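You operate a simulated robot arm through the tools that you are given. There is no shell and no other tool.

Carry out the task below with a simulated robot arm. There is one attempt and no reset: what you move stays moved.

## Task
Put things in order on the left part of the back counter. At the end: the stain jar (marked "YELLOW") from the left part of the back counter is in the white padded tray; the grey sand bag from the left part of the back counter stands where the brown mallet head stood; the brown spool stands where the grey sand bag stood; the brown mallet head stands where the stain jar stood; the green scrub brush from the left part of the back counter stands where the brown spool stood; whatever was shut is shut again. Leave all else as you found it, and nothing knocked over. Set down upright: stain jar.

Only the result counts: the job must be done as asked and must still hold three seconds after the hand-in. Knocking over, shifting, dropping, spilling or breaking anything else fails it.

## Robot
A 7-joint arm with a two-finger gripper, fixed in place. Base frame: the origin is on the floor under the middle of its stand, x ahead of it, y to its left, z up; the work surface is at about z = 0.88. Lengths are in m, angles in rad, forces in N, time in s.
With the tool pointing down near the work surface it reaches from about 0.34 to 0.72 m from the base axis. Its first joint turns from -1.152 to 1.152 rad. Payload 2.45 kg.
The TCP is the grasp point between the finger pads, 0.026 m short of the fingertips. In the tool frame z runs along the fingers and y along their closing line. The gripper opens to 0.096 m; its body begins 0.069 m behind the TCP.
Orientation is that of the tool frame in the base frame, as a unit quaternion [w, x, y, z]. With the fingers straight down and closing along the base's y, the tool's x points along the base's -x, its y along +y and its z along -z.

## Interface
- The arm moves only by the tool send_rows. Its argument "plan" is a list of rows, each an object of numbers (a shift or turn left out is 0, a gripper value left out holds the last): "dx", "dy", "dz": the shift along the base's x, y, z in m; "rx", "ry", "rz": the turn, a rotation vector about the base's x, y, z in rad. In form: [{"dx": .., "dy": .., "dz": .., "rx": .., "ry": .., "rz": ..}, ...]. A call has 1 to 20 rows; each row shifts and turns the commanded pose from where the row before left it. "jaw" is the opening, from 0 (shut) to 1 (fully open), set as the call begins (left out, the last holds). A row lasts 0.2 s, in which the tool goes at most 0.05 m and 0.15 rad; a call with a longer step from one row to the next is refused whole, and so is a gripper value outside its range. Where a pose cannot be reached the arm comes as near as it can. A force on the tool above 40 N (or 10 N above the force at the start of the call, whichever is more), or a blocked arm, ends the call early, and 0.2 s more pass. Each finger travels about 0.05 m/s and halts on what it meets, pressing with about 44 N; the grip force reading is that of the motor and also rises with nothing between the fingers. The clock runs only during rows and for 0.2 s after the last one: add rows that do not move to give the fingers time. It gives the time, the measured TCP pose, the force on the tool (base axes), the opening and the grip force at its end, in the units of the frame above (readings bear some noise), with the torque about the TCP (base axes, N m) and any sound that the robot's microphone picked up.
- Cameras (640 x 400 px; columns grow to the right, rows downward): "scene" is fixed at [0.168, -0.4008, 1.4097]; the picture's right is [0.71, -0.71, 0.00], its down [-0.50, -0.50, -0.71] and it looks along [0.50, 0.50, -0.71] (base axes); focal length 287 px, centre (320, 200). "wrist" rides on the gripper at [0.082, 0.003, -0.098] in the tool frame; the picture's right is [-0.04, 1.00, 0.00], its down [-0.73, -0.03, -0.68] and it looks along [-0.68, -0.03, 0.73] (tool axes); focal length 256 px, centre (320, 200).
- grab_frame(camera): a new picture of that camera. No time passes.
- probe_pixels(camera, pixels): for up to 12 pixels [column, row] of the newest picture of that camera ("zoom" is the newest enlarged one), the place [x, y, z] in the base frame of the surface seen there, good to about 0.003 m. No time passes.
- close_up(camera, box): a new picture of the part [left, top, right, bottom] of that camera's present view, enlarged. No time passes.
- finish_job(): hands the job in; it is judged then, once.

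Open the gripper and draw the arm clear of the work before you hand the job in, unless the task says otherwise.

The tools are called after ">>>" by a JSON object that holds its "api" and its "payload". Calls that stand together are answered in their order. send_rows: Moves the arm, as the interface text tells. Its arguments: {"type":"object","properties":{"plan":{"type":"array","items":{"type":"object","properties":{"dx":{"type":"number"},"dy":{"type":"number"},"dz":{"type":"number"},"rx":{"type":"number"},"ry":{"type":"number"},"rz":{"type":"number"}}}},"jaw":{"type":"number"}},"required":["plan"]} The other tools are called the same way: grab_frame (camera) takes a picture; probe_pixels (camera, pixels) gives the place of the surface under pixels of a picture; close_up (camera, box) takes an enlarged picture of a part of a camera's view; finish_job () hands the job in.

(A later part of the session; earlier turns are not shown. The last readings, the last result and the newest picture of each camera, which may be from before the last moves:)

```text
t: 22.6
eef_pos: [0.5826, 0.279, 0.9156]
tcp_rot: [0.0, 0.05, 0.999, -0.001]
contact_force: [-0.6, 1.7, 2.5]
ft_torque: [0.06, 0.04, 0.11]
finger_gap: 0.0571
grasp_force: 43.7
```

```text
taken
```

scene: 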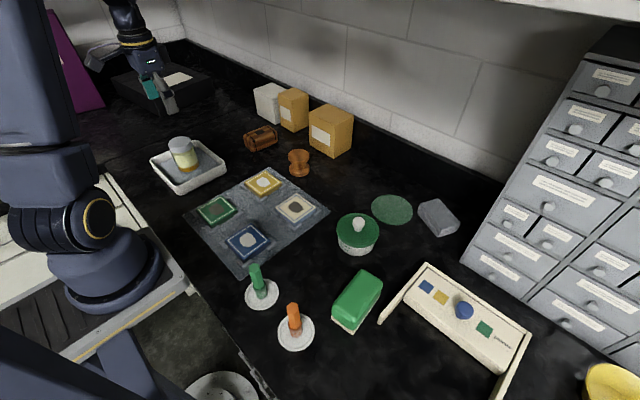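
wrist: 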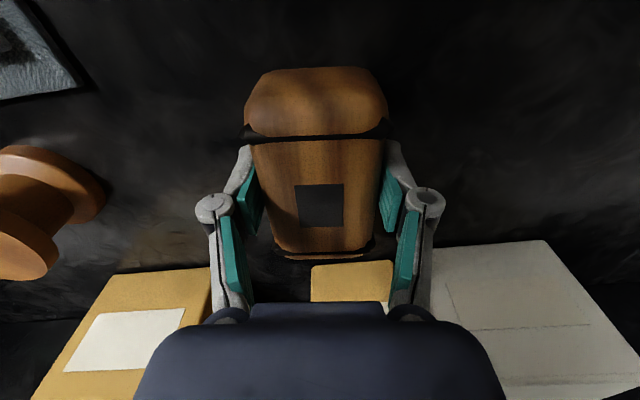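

Gripped (gap 0.057, 44 N). I lift 0.11 m straight up and verify.

>>> {"api": "send_rows", "payload": {"plan": [{"dz": 0.01}, {"dz": 0.025}, {"dz": 0.035}, {"dz": 0.04}, {}]}}

>>> {"api": "grab_frame", "payload": {"camera": "wrist"}}

>>> {"api": "close_up", "payload": {"camera": "scene", "box": [180, 60, 340, 170]}}

```text
t: 23.8
eef_pos: [0.5846, 0.2769, 1.0232]
tcp_rot: [0.0, 0.05, 0.999, 0.0]
contact_force: [0.2, -0.5, -0.8]
ft_torque: [0.0, 0.02, 0.02]
finger_gap: 0.0573
grasp_force: 43.7
```

```text
taken
```

wrist: 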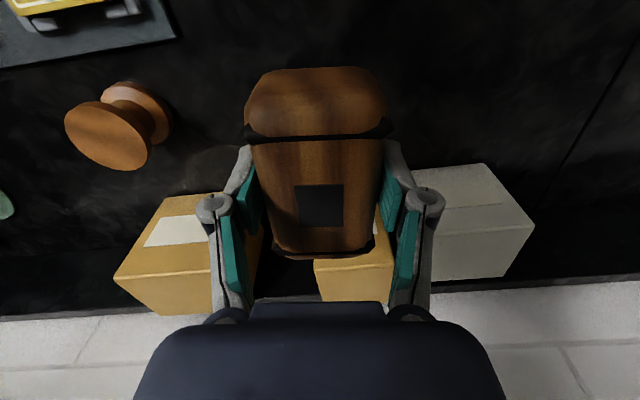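

```text
3.64 times, centred on (260, 115) of scene
```

zoom: 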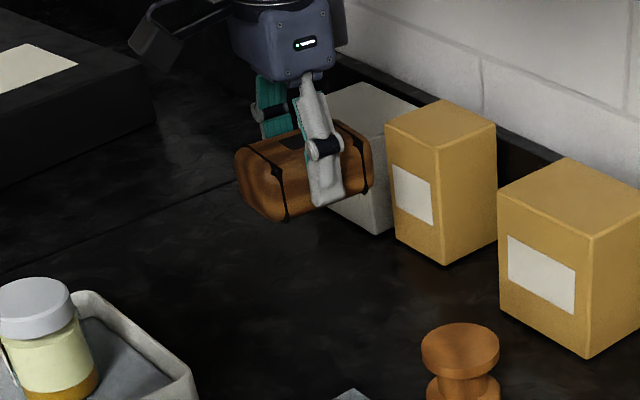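

The mallet is lifted level. I carry it along -y over the spool to the jar's old spot (0.603,-0.0595), turning back to yaw 0.

>>> {"api": "send_rows", "payload": {"plan": [{"dx": 0.0022, "dy": -0.0376}, {"dx": 0.0022, "dy": -0.0376}, {"dx": 0.0022, "dy": -0.0376}, {"dx": 0.0022, "dy": -0.0376}, {"dx": 0.0022, "dy": -0.0376}, {"dx": 0.0022, "dy": -0.0376}, {"dx": 0.0022, "dy": -0.0376, "rz": 0.05}, {"dx": 0.0022, "dy": -0.0376, "rz": 0.05}, {"dx": 0.0022, "dy": -0.0376}, {}, {}]}}

>>> {"api": "grab_frame", "payload": {"camera": "wrist"}}

>>> {"api": "close_up", "payload": {"camera": "scene", "box": [260, 80, 440, 230]}}

```text
t: 26.2
eef_pos: [0.601, -0.0617, 1.0259]
tcp_rot: [0.0, 0.0, 1.0, 0.0]
contact_force: [0.1, 0.0, -1.4]
ft_torque: [0.03, 0.01, -0.02]
finger_gap: 0.0574
grasp_force: 44.0
```

```text
taken
```

wrist: 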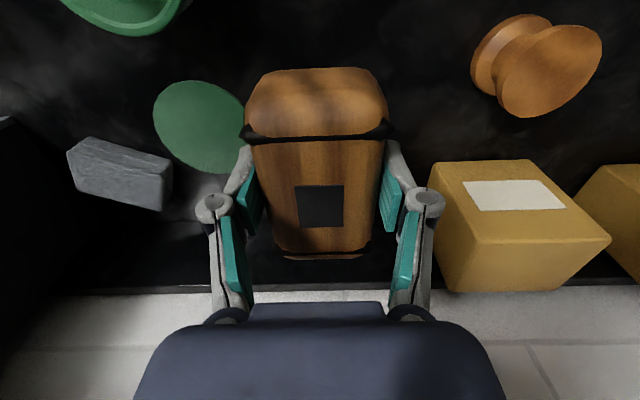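

```text
2.67 times, centred on (350, 155) of scene
```

zoom: 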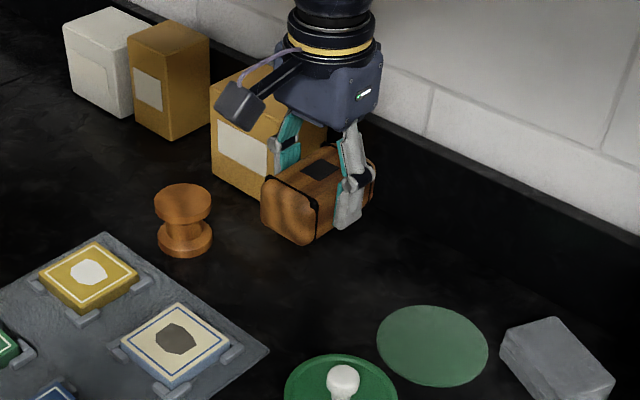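

Over the jar's old spot. I lower to ~5 mm above the counter.

>>> {"api": "send_rows", "payload": {"plan": [{"dx": 0.001, "dz": -0.03}, {"dy": 0.001, "dz": -0.03}, {"dz": -0.03}, {"dz": -0.014}, {}]}}

>>> {"api": "send_rows", "payload": {"plan": [{"dz": -0.002}, {"dz": -0.001}, {}]}}

```text
t: 27.4
eef_pos: [0.6031, -0.0579, 0.9221]
tcp_rot: [0.0, 0.001, 1.0, 0.0]
contact_force: [0.0, 0.2, -2.5]
ft_torque: [0.0, 0.02, 0.0]
finger_gap: 0.0573
grasp_force: 44.3
```

```text
t: 28.2
eef_pos: [0.6043, -0.0593, 0.9178]
tcp_rot: [0.001, 0.0, 1.0, 0.0]
contact_force: [-0.2, -0.7, -2.1]
ft_torque: [-0.02, -0.01, -0.01]
finger_gap: 0.0574
grasp_force: 43.7
```

Not yet touching (z force -2.1). I lower in 1.5 mm steps.

>>> {"api": "send_rows", "payload": {"plan": [{"dz": -0.0015}, {"dz": -0.001}, {}]}}

```text
t: 29.0
eef_pos: [0.603, -0.0602, 0.9159]
tcp_rot: [0.0, 0.0, 1.0, -0.001]
contact_force: [0.1, -0.2, -1.9]
ft_torque: [-0.02, -0.02, 0.0]
finger_gap: 0.0573
grasp_force: 43.7
```

>>> {"api": "send_rows", "payload": {"plan": [{"dz": -0.0015}, {}]}}

>>> {"api": "close_up", "payload": {"camera": "scene", "box": [280, 110, 420, 220]}}

```text
t: 29.6
eef_pos: [0.6039, -0.0602, 0.9155]
tcp_rot: [0.0, 0.0, 1.0, 0.0]
contact_force: [-2.1, 0.7, 12.6]
ft_torque: [0.13, 0.45, 0.06]
finger_gap: 0.0573
grasp_force: 44.5
```

```text
3.64 times, centred on (350, 165) of scene
```

zoom: 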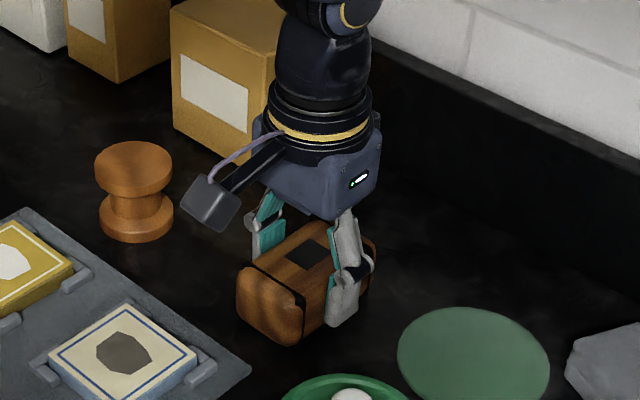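

The mallet touches the counter (12.6 N). I ease up 0.5 mm and open.

>>> {"api": "send_rows", "payload": {"plan": [{"dz": 0.0007}, {}, {}, {}, {}], "jaw": 1}}

>>> {"api": "send_rows", "payload": {"plan": [{"dz": 0.02}, {"dz": 0.035}, {"dz": 0.035}, {"dz": 0.035}, {}]}}

>>> {"api": "grab_frame", "payload": {"camera": "wrist"}}

>>> {"api": "close_up", "payload": {"camera": "scene", "box": [280, 110, 480, 250]}}

```text
t: 30.8
eef_pos: [0.6032, -0.0597, 0.9156]
tcp_rot: [0.0, 0.0, 1.0, 0.0]
contact_force: [0.7, 0.5, 0.5]
ft_torque: [-0.01, -0.01, 0.01]
finger_gap: 0.0959
grasp_force: 0.1
```

```text
t: 32.0
eef_pos: [0.6043, -0.0584, 1.0407]
tcp_rot: [0.0, 0.0, 1.0, 0.0]
contact_force: [0.1, 0.4, 0.8]
ft_torque: [0.03, 0.02, -0.01]
finger_gap: 0.0957
grasp_force: 0.0
```

```text
taken
```

wrist: 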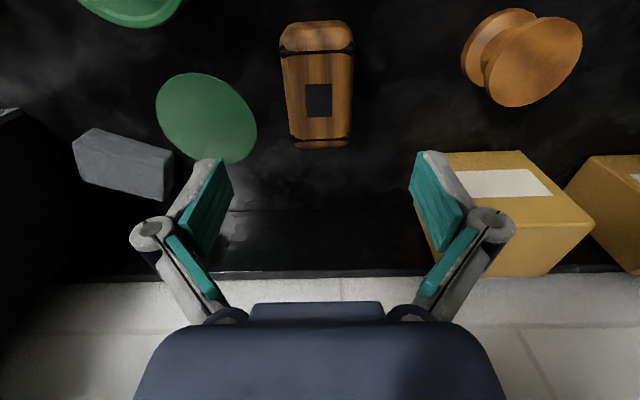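

```text
2.86 times, centred on (380, 180) of scene
```

zoom: 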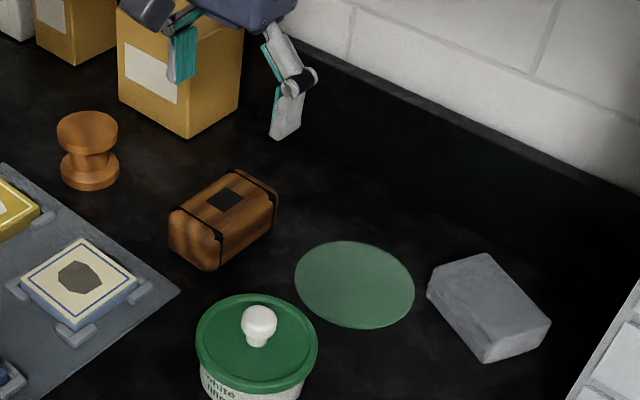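

The mallet head stands on the jar's old spot. Now I probe the sand bag's surroundings: backsplash and the drawer cabinet near scene (462,258).

>>> {"api": "grab_frame", "payload": {"camera": "scene"}}

>>> {"api": "probe_pixels", "payload": {"camera": "scene", "pixels": [[463, 258], [480, 240], [500, 205], [520, 160], [470, 200], [450, 170], [487, 200], [420, 208], [437, 200], [458, 220], [438, 236], [430, 212]]}}

>>> {"api": "probe_pixels", "payload": {"camera": "wrist", "pixels": [[75, 155], [90, 130], [170, 155], [163, 198], [125, 150], [10, 110], [40, 200], [100, 260], [280, 240], [15, 300]]}}

```text
taken
```

scene: 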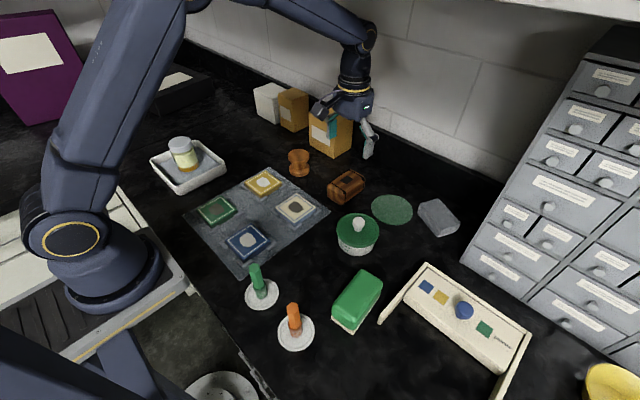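

```text
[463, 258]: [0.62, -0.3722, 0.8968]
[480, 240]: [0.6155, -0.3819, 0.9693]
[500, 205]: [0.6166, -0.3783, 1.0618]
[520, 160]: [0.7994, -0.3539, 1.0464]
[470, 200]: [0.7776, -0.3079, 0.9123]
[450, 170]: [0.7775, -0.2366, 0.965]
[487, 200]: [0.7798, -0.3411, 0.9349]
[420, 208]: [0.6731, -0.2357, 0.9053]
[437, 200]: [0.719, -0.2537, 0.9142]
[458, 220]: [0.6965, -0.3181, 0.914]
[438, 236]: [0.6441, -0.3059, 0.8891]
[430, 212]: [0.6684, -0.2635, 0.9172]
```

```text
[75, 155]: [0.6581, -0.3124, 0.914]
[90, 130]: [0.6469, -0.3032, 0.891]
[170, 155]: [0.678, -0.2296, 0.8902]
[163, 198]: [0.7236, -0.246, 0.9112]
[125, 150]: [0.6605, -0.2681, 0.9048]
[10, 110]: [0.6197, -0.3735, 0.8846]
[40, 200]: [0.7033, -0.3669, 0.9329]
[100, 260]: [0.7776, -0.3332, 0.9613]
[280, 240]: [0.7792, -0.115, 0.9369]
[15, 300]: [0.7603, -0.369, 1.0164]
```

The bag lies at radius ≈0.737 with the cabinet's side at y≈-0.372 and backsplash at x≈0.778. I'll grip it end-to-end (closing along (0.41,0.91)) with a slight outward tilt; first yaw -0.42 and move near at height.

>>> {"api": "send_rows", "payload": {"plan": [{"dy": -0.043, "rz": -0.1055}, {"dy": -0.043, "rz": -0.1055}, {"dy": -0.043, "rz": -0.1055}, {"dy": -0.043, "rz": -0.1055}, {"rx": -0.041, "ry": -0.0912}, {"rx": -0.041, "ry": -0.0912}, {}], "jaw": 1}}

>>> {"api": "grab_frame", "payload": {"camera": "wrist"}}

>>> {"api": "grab_frame", "payload": {"camera": "scene"}}

```text
t: 33.6
eef_pos: [0.6053, -0.2311, 1.0393]
tcp_rot: [0.098, 0.208, 0.973, -0.021]
contact_force: [-0.1, 0.4, 0.3]
ft_torque: [0.01, 0.03, 0.0]
finger_gap: 0.0959
grasp_force: 0.0
```

```text
taken
```

wrist: 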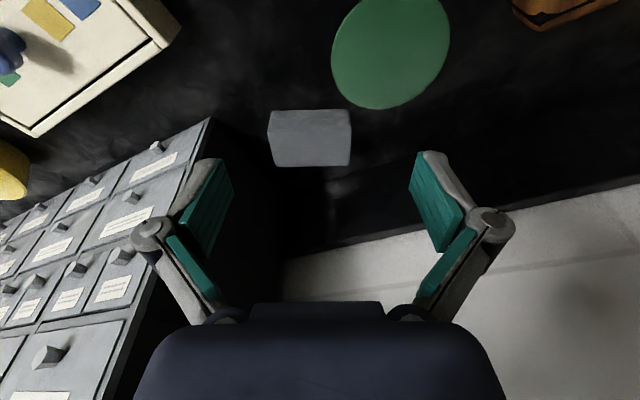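

```text
taken
```

scene: 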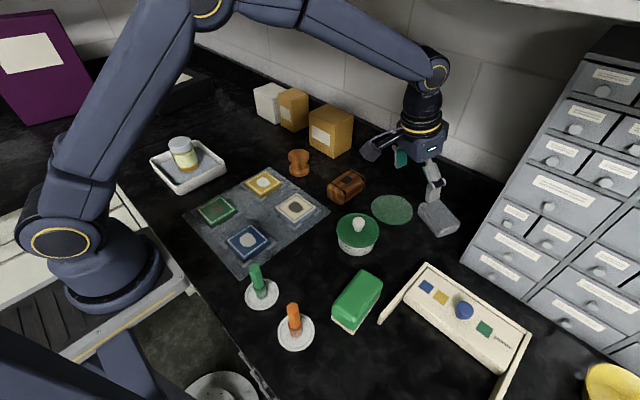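

The bag at wrist (310,138) appears axis-aligned with the tool. I zoom and probe its corners from here.

>>> {"api": "close_up", "payload": {"camera": "wrist", "box": [240, 85, 400, 185]}}

>>> {"api": "probe_pixels", "payload": {"camera": "wrist", "pixels": [[272, 113], [347, 112], [275, 163], [347, 163], [271, 132], [349, 132], [310, 145], [310, 125], [310, 163], [310, 132], [230, 200], [205, 130]]}}

```text
4.00 times, centred on (320, 135) of wrist
```

zoom: 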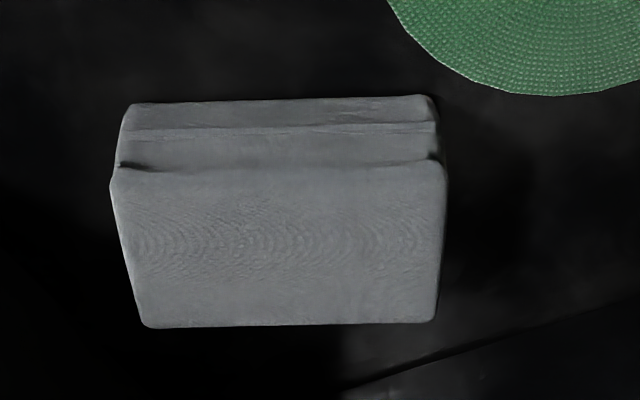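

```text
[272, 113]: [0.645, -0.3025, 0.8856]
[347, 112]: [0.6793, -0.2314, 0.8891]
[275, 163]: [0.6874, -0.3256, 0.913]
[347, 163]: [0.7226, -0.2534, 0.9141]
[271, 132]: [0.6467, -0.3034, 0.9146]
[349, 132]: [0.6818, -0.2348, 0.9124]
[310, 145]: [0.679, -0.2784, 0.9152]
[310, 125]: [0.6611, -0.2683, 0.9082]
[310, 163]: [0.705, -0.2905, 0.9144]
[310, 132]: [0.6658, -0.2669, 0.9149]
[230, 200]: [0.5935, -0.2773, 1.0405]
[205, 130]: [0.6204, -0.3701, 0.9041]
```

Bag centre ≈ (0.6846,-0.2793), long axis direction ≈ (0.44,0.90). I refine yaw by -0.03 and move over it at z≈0.98.

>>> {"api": "send_rows", "payload": {"plan": [{"dx": 0.0255, "dy": -0.0157, "rz": -0.03}, {"dx": 0.0255, "dy": -0.0157}, {"dx": 0.0255, "dy": -0.0157}, {"dz": -0.03}, {"dz": -0.029}, {}]}}

>>> {"api": "grab_frame", "payload": {"camera": "wrist"}}

>>> {"api": "close_up", "payload": {"camera": "scene", "box": [360, 110, 520, 260]}}

```text
t: 35.0
eef_pos: [0.6811, -0.2788, 0.9802]
tcp_rot: [0.097, 0.224, 0.97, -0.022]
contact_force: [0.6, -0.4, -0.3]
ft_torque: [0.0, -0.02, 0.03]
finger_gap: 0.0962
grasp_force: 0.0
```

```text
taken
```

wrist: 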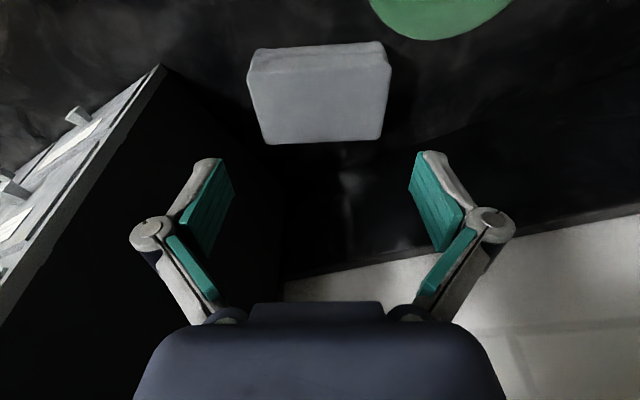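

```text
2.67 times, centred on (440, 185) of scene
```

zoom: 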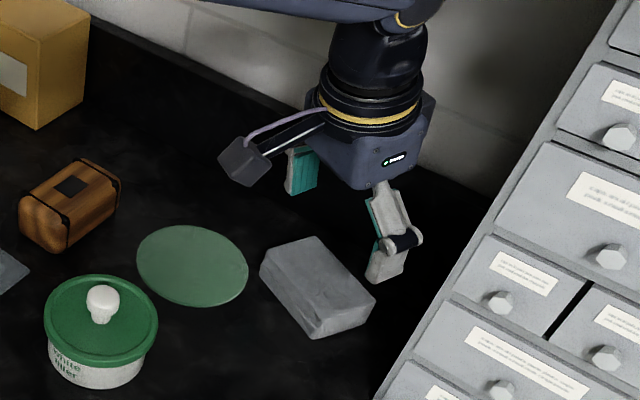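

Reached well; bag is centred between the pads at column ~320. I probe the bag corners again from this view to fix the radial offset.

>>> {"api": "probe_pixels", "payload": {"camera": "wrist", "pixels": [[252, 75], [388, 72], [266, 140], [380, 137], [320, 72], [320, 138], [320, 105], [256, 52], [383, 46], [260, 110], [384, 110]]}}

```text
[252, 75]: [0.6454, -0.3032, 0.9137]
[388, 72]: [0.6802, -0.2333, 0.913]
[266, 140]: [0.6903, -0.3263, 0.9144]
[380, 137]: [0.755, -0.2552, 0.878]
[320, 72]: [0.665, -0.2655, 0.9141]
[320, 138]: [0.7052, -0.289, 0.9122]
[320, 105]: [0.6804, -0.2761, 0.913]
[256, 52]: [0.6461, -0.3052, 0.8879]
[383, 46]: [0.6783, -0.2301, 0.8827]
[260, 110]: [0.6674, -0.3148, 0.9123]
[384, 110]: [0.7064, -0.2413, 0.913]
```

Bag centre confirmed at (0.684,-0.2785). I descend to z≈0.914.

>>> {"api": "send_rows", "payload": {"plan": [{"dz": -0.025}, {"dz": -0.02}, {"dz": -0.015}, {"dz": -0.006}, {}]}}

>>> {"api": "grab_frame", "payload": {"camera": "wrist"}}

>>> {"api": "close_up", "payload": {"camera": "scene", "box": [360, 130, 500, 260]}}

```text
t: 36.2
eef_pos: [0.6802, -0.2783, 0.9145]
tcp_rot: [0.098, 0.223, 0.97, -0.023]
contact_force: [0.2, -0.5, -0.1]
ft_torque: [0.0, -0.02, 0.0]
finger_gap: 0.096
grasp_force: 0.1
```

```text
taken
```

wrist: 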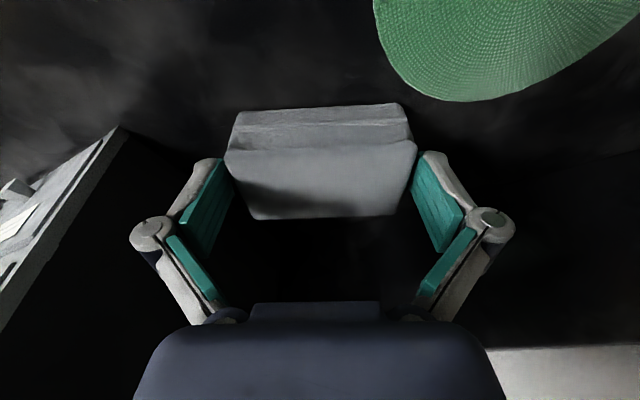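

```text
3.08 times, centred on (430, 195) of scene
```

zoom: 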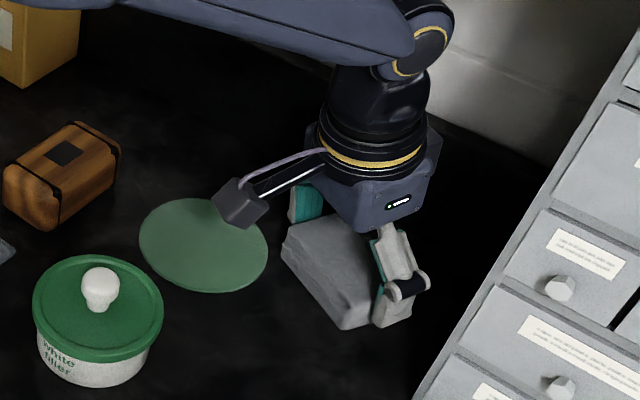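

The bag lies between the pads with a small gap each side. I close.

>>> {"api": "send_rows", "payload": {"plan": [{}, {}, {}, {}], "jaw": 0.5}}

>>> {"api": "grab_frame", "payload": {"camera": "wrist"}}

```text
t: 37.2
eef_pos: [0.6799, -0.2784, 0.9157]
tcp_rot: [0.097, 0.223, 0.97, -0.022]
contact_force: [0.5, 2.9, 3.4]
ft_torque: [0.27, -0.03, 0.08]
finger_gap: 0.0896
grasp_force: 44.2
```

```text
taken
```

wrist: 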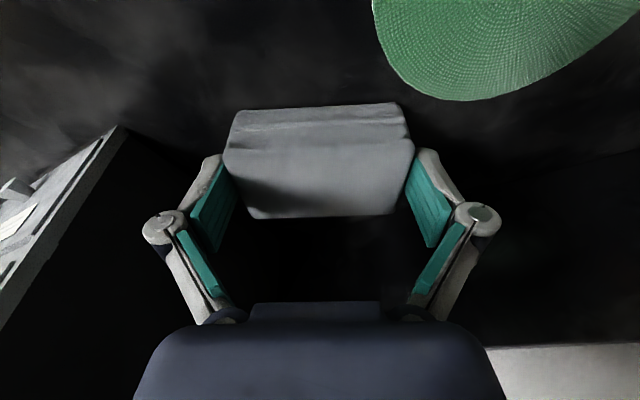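

Gap 0.0896 with 44 N: bag is held by its ends. I lift slowly and check.

>>> {"api": "send_rows", "payload": {"plan": [{"dz": 0.01}, {"dz": 0.015}, {"dz": 0.02}, {}]}}

>>> {"api": "grab_frame", "payload": {"camera": "wrist"}}

>>> {"api": "close_up", "payload": {"camera": "scene", "box": [360, 130, 500, 260]}}

```text
t: 38.2
eef_pos: [0.6789, -0.2786, 0.9601]
tcp_rot: [0.097, 0.223, 0.97, -0.022]
contact_force: [0.1, -0.5, -2.6]
ft_torque: [-0.03, 0.02, 0.01]
finger_gap: 0.0896
grasp_force: 43.7
```

```text
taken
```

wrist: 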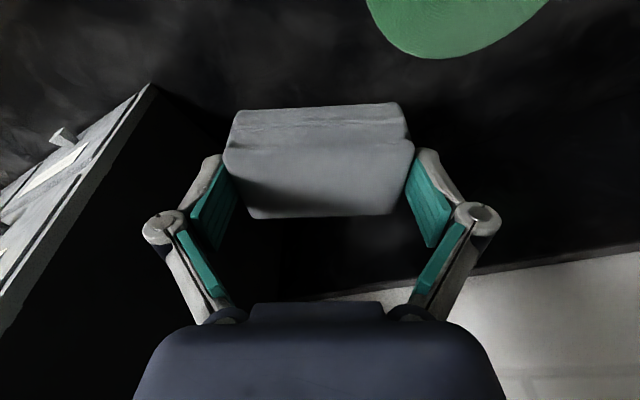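

```text
3.08 times, centred on (430, 195) of scene
```

zoom: 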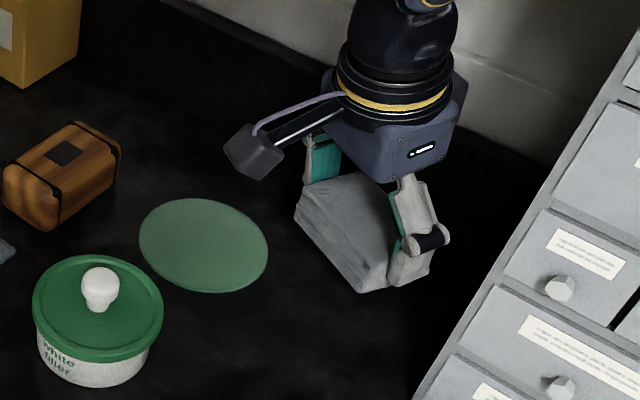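

The bag is lifted level. I retract, raise to z≈1.03, and swing over to the mallet's old spot with yaw returning to 0.

>>> {"api": "send_rows", "payload": {"plan": [{"dx": -0.027, "dz": 0.0233}, {"dx": -0.027, "dz": 0.0233}, {"dx": -0.027, "dz": 0.0233}, {"dx": -0.0015, "dy": 0.043, "rz": 0.0348}, {"dx": -0.0015, "dy": 0.043, "rz": 0.0348}, {"dx": -0.0015, "dy": 0.043, "rz": 0.0348}, {"dx": -0.0015, "dy": 0.043, "rz": 0.0348}, {"dx": -0.0015, "dy": 0.043, "rz": 0.0348}, {"dx": -0.0015, "dy": 0.043, "rz": 0.0348}, {"dx": -0.0015, "dy": 0.043, "rz": 0.0348}, {"dx": -0.0015, "dy": 0.043, "rz": 0.0348}, {"dx": -0.0015, "dy": 0.043, "rz": 0.0348}, {"dx": -0.0015, "dy": 0.043, "rz": 0.0348}, {"dx": -0.0015, "dy": 0.043, "rz": 0.0348}, {"dx": -0.0015, "dy": 0.043, "rz": 0.0348}, {"dx": -0.0015, "dy": 0.043, "rz": 0.0348}, {}, {}]}}

>>> {"api": "grab_frame", "payload": {"camera": "wrist"}}

>>> {"api": "grab_frame", "payload": {"camera": "scene"}}

```text
t: 42.0
eef_pos: [0.5787, 0.2805, 1.0282]
tcp_rot: [0.099, -0.001, 0.995, 0.0]
contact_force: [-0.1, -0.6, -3.1]
ft_torque: [0.03, 0.0, 0.04]
finger_gap: 0.0891
grasp_force: 43.7
```

```text
taken
```

wrist: 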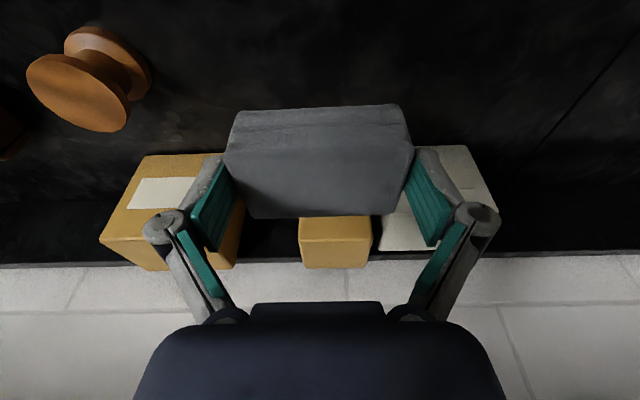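

```text
taken
```

scene: 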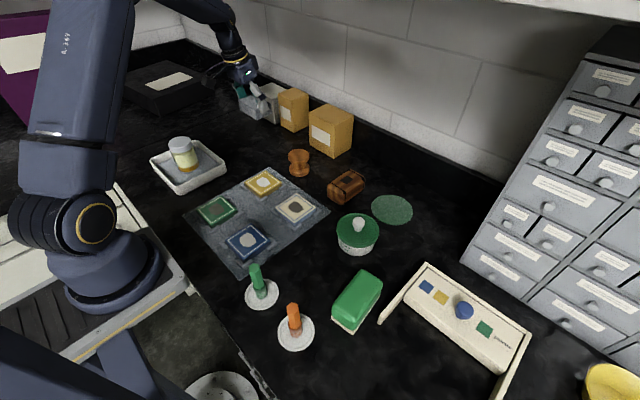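

The bag is over the mallet's old spot. I lower it to ~4 mm above the counter.

>>> {"api": "send_rows", "payload": {"plan": [{"dx": 0.001, "dz": -0.03}, {"dz": -0.03}, {"dz": -0.03}, {"dz": -0.0185}, {}]}}

>>> {"api": "close_up", "payload": {"camera": "scene", "box": [180, 60, 340, 170]}}

```text
t: 43.2
eef_pos: [0.5813, 0.282, 0.9195]
tcp_rot: [0.1, 0.001, 0.995, 0.0]
contact_force: [0.2, -0.5, -2.0]
ft_torque: [0.03, 0.05, -0.01]
finger_gap: 0.0896
grasp_force: 43.9
```

```text
3.64 times, centred on (260, 115) of scene
```

zoom: 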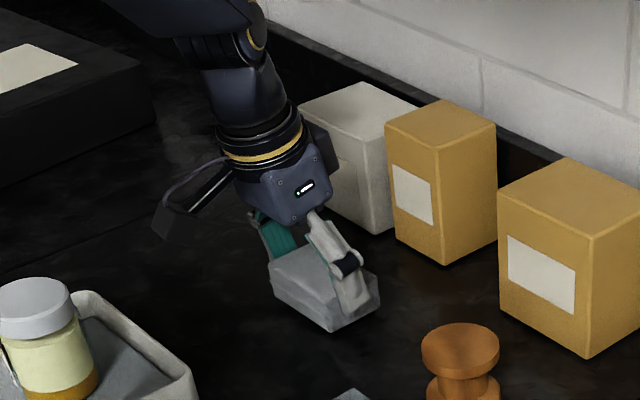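

The bag is a few millimetres up. Fine lowering with force check.

>>> {"api": "send_rows", "payload": {"plan": [{"dz": -0.002}, {"dz": -0.001}, {}]}}

>>> {"api": "send_rows", "payload": {"plan": [{"dz": -0.001}, {}]}}

```text
t: 44.0
eef_pos: [0.5816, 0.2798, 0.916]
tcp_rot: [0.099, 0.001, 0.995, 0.0]
contact_force: [0.9, 0.1, -2.9]
ft_torque: [-0.03, 0.06, -0.02]
finger_gap: 0.0894
grasp_force: 44.1
```

```text
t: 44.6
eef_pos: [0.582, 0.2823, 0.9163]
tcp_rot: [0.1, 0.0, 0.995, 0.0]
contact_force: [0.0, -1.1, -3.2]
ft_torque: [-0.01, 0.03, 0.02]
finger_gap: 0.0893
grasp_force: 44.3
```

>>> {"api": "send_rows", "payload": {"plan": [{"dz": -0.001}, {}]}}

>>> {"api": "close_up", "payload": {"camera": "scene", "box": [220, 90, 320, 160]}}

```text
t: 45.2
eef_pos: [0.5816, 0.2794, 0.9154]
tcp_rot: [0.1, 0.0, 0.995, 0.0]
contact_force: [0.3, -0.1, -3.1]
ft_torque: [-0.03, 0.04, 0.0]
finger_gap: 0.0899
grasp_force: 44.3
```

```text
5.71 times, centred on (270, 125) of scene
```

zoom: 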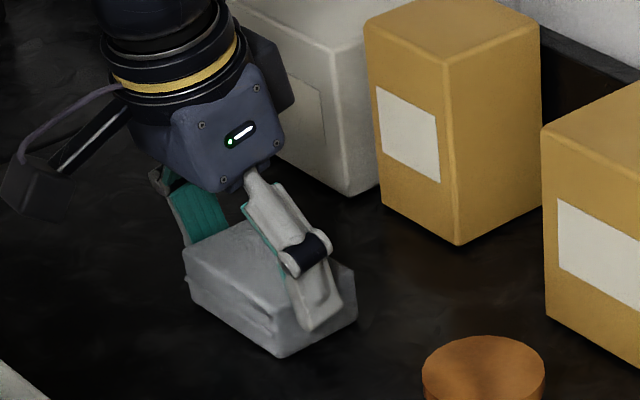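

Still free (z force -3.1); I lower another millimetre at a time.

>>> {"api": "send_rows", "payload": {"plan": [{"dz": -0.001}, {}]}}

```text
t: 45.8
eef_pos: [0.5813, 0.2804, 0.9154]
tcp_rot: [0.1, 0.0, 0.995, 0.0]
contact_force: [-1.5, -0.3, 1.2]
ft_torque: [-0.16, -0.07, -0.04]
finger_gap: 0.0896
grasp_force: 43.8
```

The force changed to +1.2 N: contact. Half a millimetre more, then open.

>>> {"api": "send_rows", "payload": {"plan": [{"dz": -0.0005}, {}]}}

>>> {"api": "send_rows", "payload": {"plan": [{}, {}, {}, {}], "jaw": 1}}

>>> {"api": "grab_frame", "payload": {"camera": "wrist"}}

```text
t: 46.4
eef_pos: [0.5804, 0.2814, 0.9162]
tcp_rot: [0.102, 0.0, 0.995, 0.0]
contact_force: [-0.8, 0.5, 10.0]
ft_torque: [-0.54, 0.06, -0.09]
finger_gap: 0.0895
grasp_force: 44.3
```

```text
t: 47.4
eef_pos: [0.5809, 0.2807, 0.9148]
tcp_rot: [0.1, 0.0, 0.995, 0.0]
contact_force: [0.4, -0.1, -0.6]
ft_torque: [-0.01, 0.01, -0.03]
finger_gap: 0.0961
grasp_force: 0.1
```

```text
taken
```

wrist: 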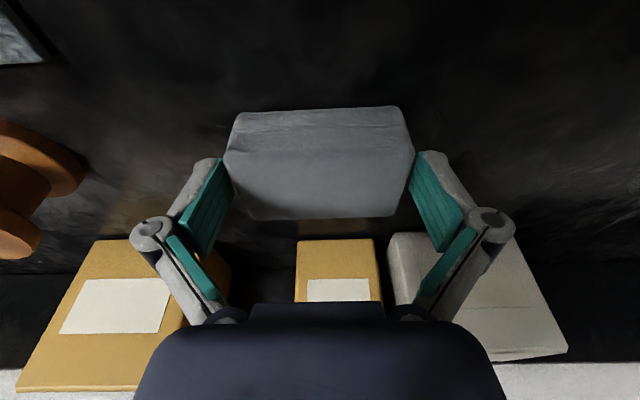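

Released; forces are near zero. I raise gently straight up and check the bag stays put.

>>> {"api": "send_rows", "payload": {"plan": [{"dz": 0.008}, {"dz": 0.012}, {"dz": 0.02}, {}]}}

>>> {"api": "grab_frame", "payload": {"camera": "wrist"}}

>>> {"api": "close_up", "payload": {"camera": "scene", "box": [180, 60, 340, 170]}}

```text
t: 48.4
eef_pos: [0.5818, 0.2811, 0.9554]
tcp_rot: [0.1, 0.0, 0.995, 0.0]
contact_force: [0.6, -0.5, -0.2]
ft_torque: [0.0, 0.03, -0.02]
finger_gap: 0.0959
grasp_force: 0.1
```

```text
taken
```

wrist: 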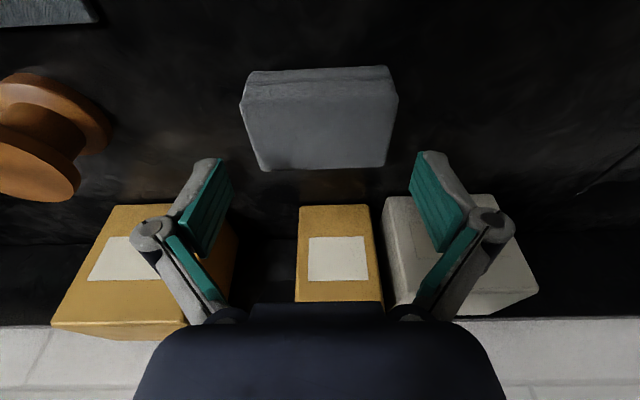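

```text
3.64 times, centred on (260, 115) of scene
```

zoom: 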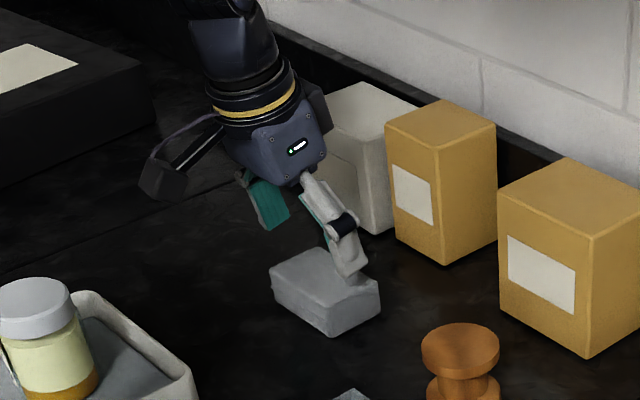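

The bag lies on the mallet's old spot. I probe its corners to verify the centre against (0.584,0.280).

>>> {"api": "probe_pixels", "payload": {"camera": "wrist", "pixels": [[245, 104], [393, 101], [264, 165], [382, 161], [320, 102], [320, 164], [320, 130]]}}

>>> {"api": "send_rows", "payload": {"plan": [{"dz": 0.035}, {"dz": 0.035}, {}]}}

```text
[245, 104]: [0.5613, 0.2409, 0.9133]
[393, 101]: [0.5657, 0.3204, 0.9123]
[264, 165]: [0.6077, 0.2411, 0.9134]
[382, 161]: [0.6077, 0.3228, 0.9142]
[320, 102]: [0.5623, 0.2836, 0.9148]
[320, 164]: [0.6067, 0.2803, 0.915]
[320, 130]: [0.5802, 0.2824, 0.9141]
```

```text
t: 49.2
eef_pos: [0.5832, 0.2804, 1.0256]
tcp_rot: [0.099, 0.0, 0.995, 0.0]
contact_force: [0.8, -0.7, 0.2]
ft_torque: [0.0, 0.02, -0.02]
finger_gap: 0.0961
grasp_force: 0.0
```

Bag centre is (0.585,0.281), good. Next the spool at (0.585,0.101): I move over it, keeping the same tilt so I can place it at the far spot.

>>> {"api": "send_rows", "payload": {"plan": [{"dy": -0.0449}, {"dy": -0.0449}, {"dy": -0.0449}, {"dy": -0.0449}, {"dz": -0.02}, {}], "jaw": 1}}

>>> {"api": "grab_frame", "payload": {"camera": "wrist"}}

>>> {"api": "close_up", "payload": {"camera": "scene", "box": [220, 60, 380, 190]}}

```text
t: 50.6
eef_pos: [0.5795, 0.1015, 1.0028]
tcp_rot: [0.101, 0.0, 0.995, 0.0]
contact_force: [0.0, -0.2, 0.3]
ft_torque: [-0.02, 0.02, 0.01]
finger_gap: 0.0959
grasp_force: 0.1
```

```text
taken
```

wrist: 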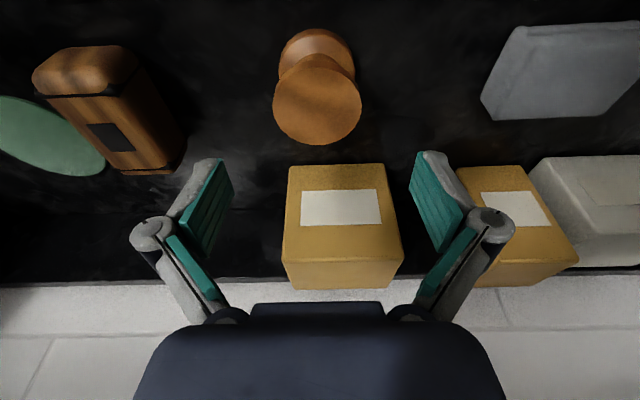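

```text
3.08 times, centred on (300, 125) of scene
```

zoom: 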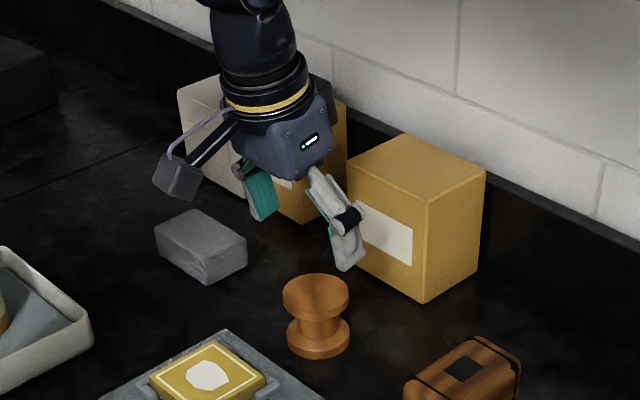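

The spool's top disc is centred near wrist (317,98). I probe its rim to refine the centre.

>>> {"api": "probe_pixels", "payload": {"camera": "wrist", "pixels": [[276, 98], [358, 98], [317, 141], [317, 58], [317, 98], [290, 68], [345, 130], [290, 130], [345, 68], [300, 45], [334, 45], [317, 32]]}}

```text
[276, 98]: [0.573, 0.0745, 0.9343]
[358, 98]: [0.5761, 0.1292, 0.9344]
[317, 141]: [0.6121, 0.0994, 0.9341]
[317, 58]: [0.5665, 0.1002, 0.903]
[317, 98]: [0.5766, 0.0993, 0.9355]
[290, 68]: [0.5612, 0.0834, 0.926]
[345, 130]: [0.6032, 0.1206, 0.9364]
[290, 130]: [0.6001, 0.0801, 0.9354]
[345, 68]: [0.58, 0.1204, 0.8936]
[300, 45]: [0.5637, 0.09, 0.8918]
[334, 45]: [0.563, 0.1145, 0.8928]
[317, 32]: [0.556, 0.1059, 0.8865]
```

Spool centre ≈ (0.584,0.1015). I lower the fingers around it to z≈0.914.

>>> {"api": "send_rows", "payload": {"plan": [{"dx": 0.0015, "dy": -0.001, "dz": -0.03}, {"dz": -0.03}, {"dz": -0.02}, {"dz": -0.01}, {}]}}

>>> {"api": "grab_frame", "payload": {"camera": "wrist"}}

>>> {"api": "close_up", "payload": {"camera": "scene", "box": [220, 80, 380, 200]}}

```text
t: 51.8
eef_pos: [0.582, 0.1016, 0.9138]
tcp_rot: [0.099, 0.0, 0.995, 0.0]
contact_force: [0.7, -0.3, -0.5]
ft_torque: [0.03, -0.03, 0.01]
finger_gap: 0.0961
grasp_force: 0.0
```

```text
taken
```

wrist: 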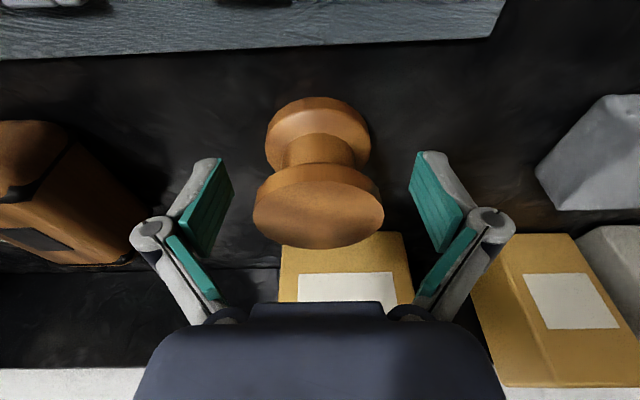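

```text
3.33 times, centred on (300, 140) of scene
```

zoom: 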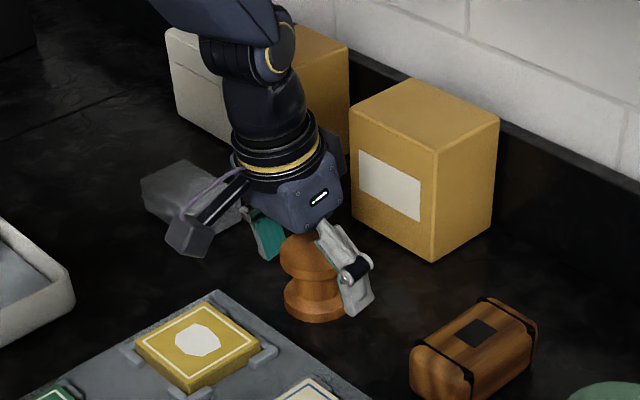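

The spool is centred between the pads. I close on it.

>>> {"api": "send_rows", "payload": {"plan": [{}, {}, {}, {}, {}], "jaw": 0.3}}

>>> {"api": "grab_frame", "payload": {"camera": "wrist"}}

```text
t: 53.0
eef_pos: [0.5816, 0.1018, 0.9153]
tcp_rot: [0.1, 0.0, 0.995, 0.0]
contact_force: [0.5, -0.2, -0.6]
ft_torque: [0.01, 0.0, 0.02]
finger_gap: 0.0569
grasp_force: 43.9
```

```text
taken
```

wrist: 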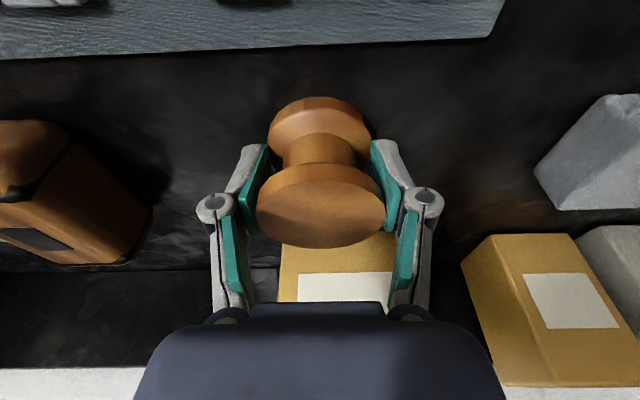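

Gripped at gap 0.057. I probe the spool rim now to learn its offset from the TCP.

>>> {"api": "close_up", "payload": {"camera": "wrist", "box": [230, 80, 410, 260]}}

>>> {"api": "probe_pixels", "payload": {"camera": "wrist", "pixels": [[321, 246], [321, 240], [321, 186], [321, 215], [280, 215], [362, 215], [321, 170], [320, 100], [300, 240], [342, 240]]}}

```text
2.22 times, centred on (320, 170) of wrist
```

zoom: 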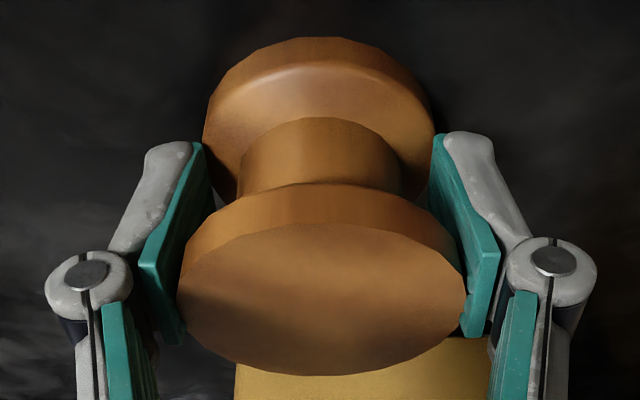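

```text
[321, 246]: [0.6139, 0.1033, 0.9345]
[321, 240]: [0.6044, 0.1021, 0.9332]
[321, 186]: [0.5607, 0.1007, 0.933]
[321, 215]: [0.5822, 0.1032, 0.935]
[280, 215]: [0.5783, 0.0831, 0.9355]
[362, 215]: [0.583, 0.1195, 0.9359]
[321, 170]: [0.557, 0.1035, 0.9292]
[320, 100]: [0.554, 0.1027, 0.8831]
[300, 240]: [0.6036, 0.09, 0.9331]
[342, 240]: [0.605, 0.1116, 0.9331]
```

The spool centre is about 2 mm outward of the TCP. I lift it and check.

>>> {"api": "send_rows", "payload": {"plan": [{"dz": 0.01}, {"dz": 0.03}, {"dz": 0.03}, {"dz": 0.036}, {}]}}

>>> {"api": "grab_frame", "payload": {"camera": "wrist"}}

>>> {"api": "close_up", "payload": {"camera": "scene", "box": [220, 60, 380, 190]}}

```text
t: 54.2
eef_pos: [0.58, 0.1009, 1.0209]
tcp_rot: [0.1, -0.001, 0.995, 0.0]
contact_force: [-0.3, -0.1, -1.1]
ft_torque: [0.04, -0.02, -0.04]
finger_gap: 0.0564
grasp_force: 44.4
```

```text
taken
```

wrist: 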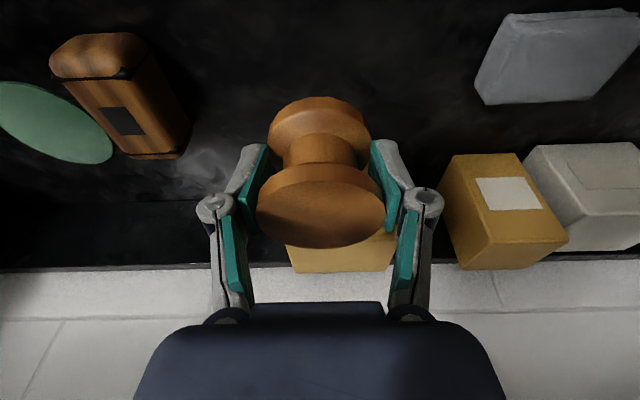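

```text
3.08 times, centred on (300, 125) of scene
```

zoom: 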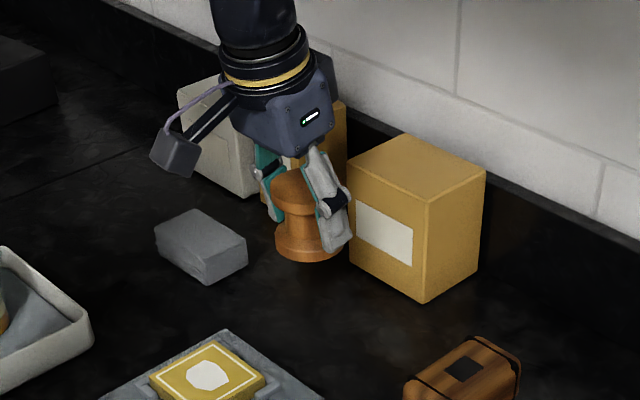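

The spool is lifted upright. I carry it to the sand bag's old spot with yaw -0.42, then outward.

>>> {"api": "send_rows", "payload": {"plan": [{"dy": -0.0422, "rz": -0.0467}, {"dy": -0.0422, "rz": -0.0467}, {"dy": -0.0422, "rz": -0.0467}, {"dy": -0.0422, "rz": -0.0467}, {"dy": -0.0422, "rz": -0.0467}, {"dy": -0.0422, "rz": -0.0467}, {"dy": -0.0422, "rz": -0.0467}, {"dy": -0.0422, "rz": -0.0467}, {"dy": -0.0422, "rz": -0.0467}, {"dx": 0.0335}, {"dx": 0.0335}, {"dx": 0.0335}, {}, {}]}}

>>> {"api": "grab_frame", "payload": {"camera": "wrist"}}

>>> {"api": "close_up", "payload": {"camera": "scene", "box": [340, 110, 500, 260]}}

```text
t: 57.2
eef_pos: [0.6807, -0.2817, 1.0191]
tcp_rot: [0.097, 0.208, 0.973, -0.02]
contact_force: [-0.2, -0.1, -0.9]
ft_torque: [-0.01, 0.04, -0.02]
finger_gap: 0.0563
grasp_force: 43.4
```

```text
taken
```

wrist: 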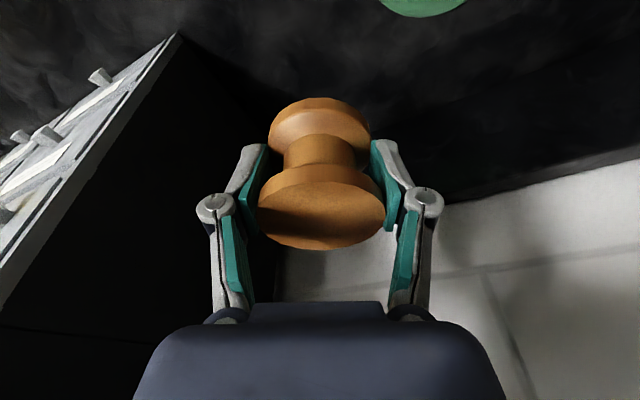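

```text
2.67 times, centred on (420, 185) of scene
```

zoom: 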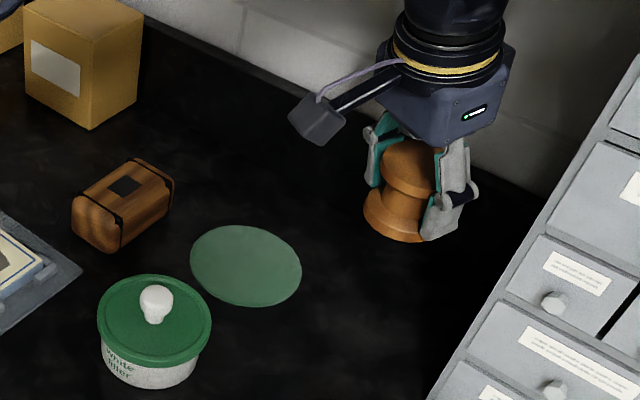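

The spool hangs over the bag's old spot. I lower to ~4 mm above the counter with a slight correction.

>>> {"api": "send_rows", "payload": {"plan": [{"dx": 0.0005, "dy": 0.001, "dz": -0.03}, {"dz": -0.03}, {"dz": -0.025}, {"dz": -0.015}, {}]}}

>>> {"api": "close_up", "payload": {"camera": "scene", "box": [360, 130, 500, 260]}}

```text
t: 58.4
eef_pos: [0.6831, -0.2782, 0.9189]
tcp_rot: [0.099, 0.207, 0.973, -0.021]
contact_force: [-0.1, 1.0, -1.5]
ft_torque: [-0.03, -0.01, -0.01]
finger_gap: 0.0567
grasp_force: 44.4
```

```text
3.08 times, centred on (430, 195) of scene
```

zoom: 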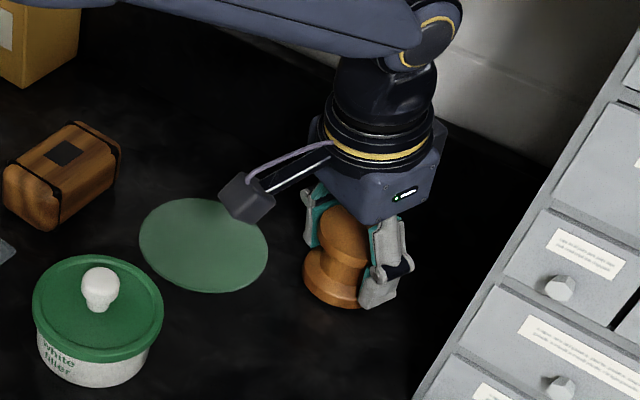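

TCP at (0.683,-0.278,0.919). Fine lowering until contact.

>>> {"api": "send_rows", "payload": {"plan": [{"dz": -0.002}, {"dz": -0.001}, {}]}}

>>> {"api": "send_rows", "payload": {"plan": [{"dz": -0.001}, {}]}}

```text
t: 59.2
eef_pos: [0.6832, -0.2788, 0.9179]
tcp_rot: [0.098, 0.207, 0.973, -0.021]
contact_force: [-0.1, 0.4, -0.5]
ft_torque: [0.0, 0.0, -0.05]
finger_gap: 0.0566
grasp_force: 44.1
```

```text
t: 59.8
eef_pos: [0.6824, -0.2782, 0.9159]
tcp_rot: [0.098, 0.208, 0.973, -0.021]
contact_force: [-0.6, -1.0, -1.4]
ft_torque: [0.01, 0.0, 0.0]
finger_gap: 0.0564
grasp_force: 44.1
```

>>> {"api": "send_rows", "payload": {"plan": [{"dz": -0.001}, {}]}}

```text
t: 60.4
eef_pos: [0.6846, -0.2782, 0.9155]
tcp_rot: [0.098, 0.208, 0.973, -0.021]
contact_force: [0.7, -0.4, -0.6]
ft_torque: [0.0, 0.04, -0.01]
finger_gap: 0.0568
grasp_force: 43.4
```

No clear contact yet (-0.6 N). Another millimetre.

>>> {"api": "send_rows", "payload": {"plan": [{"dz": -0.001}, {}]}}

>>> {"api": "close_up", "payload": {"camera": "scene", "box": [400, 170, 480, 240]}}

```text
t: 61.0
eef_pos: [0.6834, -0.2784, 0.916]
tcp_rot: [0.098, 0.207, 0.973, -0.021]
contact_force: [-1.9, 1.6, 6.4]
ft_torque: [0.1, 0.11, 0.0]
finger_gap: 0.0569
grasp_force: 44.1
```

```text
5.71 times, centred on (440, 205) of scene
```

zoom: 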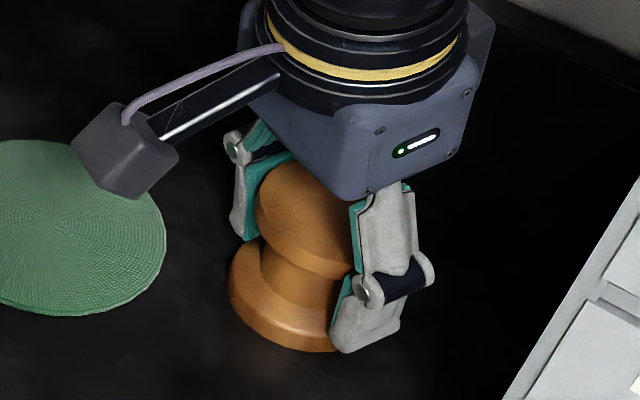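

Contact at 6.4 N. I open the gripper, then raise.

>>> {"api": "send_rows", "payload": {"plan": [{}, {}, {}, {}, {}], "jaw": 1}}

>>> {"api": "grab_frame", "payload": {"camera": "wrist"}}

```text
t: 62.2
eef_pos: [0.6828, -0.2785, 0.9136]
tcp_rot: [0.098, 0.207, 0.973, -0.021]
contact_force: [-0.1, 0.3, -0.9]
ft_torque: [-0.01, -0.03, 0.0]
finger_gap: 0.0958
grasp_force: 0.0
```

```text
taken
```

wrist: 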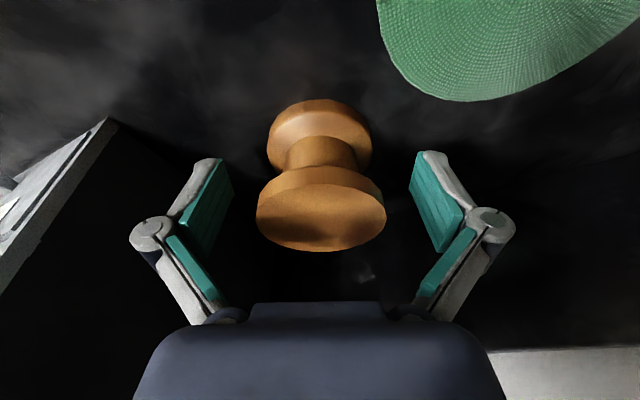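

The spool stands freely between the open fingers. I raise straight up.

>>> {"api": "send_rows", "payload": {"plan": [{"dz": 0.015}, {"dz": 0.025}, {"dz": 0.03}, {"dz": 0.04}, {}]}}

>>> {"api": "grab_frame", "payload": {"camera": "wrist"}}

>>> {"api": "close_up", "payload": {"camera": "scene", "box": [340, 110, 500, 260]}}

```text
t: 63.4
eef_pos: [0.6831, -0.2786, 1.0247]
tcp_rot: [0.097, 0.208, 0.973, -0.021]
contact_force: [0.1, 0.2, 0.3]
ft_torque: [-0.02, -0.02, -0.03]
finger_gap: 0.0963
grasp_force: 0.1
```

```text
taken
```

wrist: 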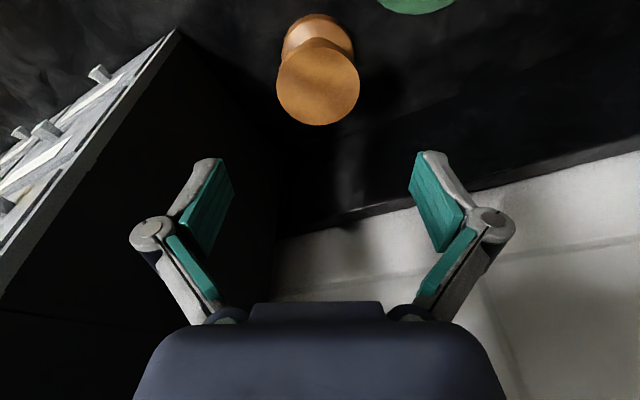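

```text
2.67 times, centred on (420, 185) of scene
```

zoom: 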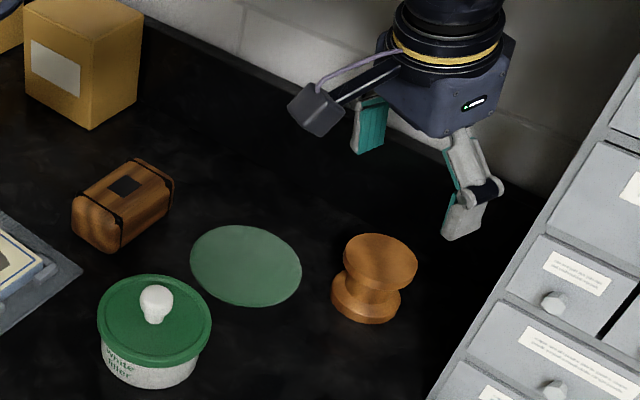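

The spool stands upright. I probe its top rim to verify its centre against (0.684,-0.279).

>>> {"api": "probe_pixels", "payload": {"camera": "zoom", "pixels": [[346, 260], [414, 260], [380, 237], [380, 262], [380, 284]]}}

```text
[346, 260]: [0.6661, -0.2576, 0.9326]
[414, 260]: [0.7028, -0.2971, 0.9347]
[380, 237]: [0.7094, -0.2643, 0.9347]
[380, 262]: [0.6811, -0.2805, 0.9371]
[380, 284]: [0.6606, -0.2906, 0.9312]
```

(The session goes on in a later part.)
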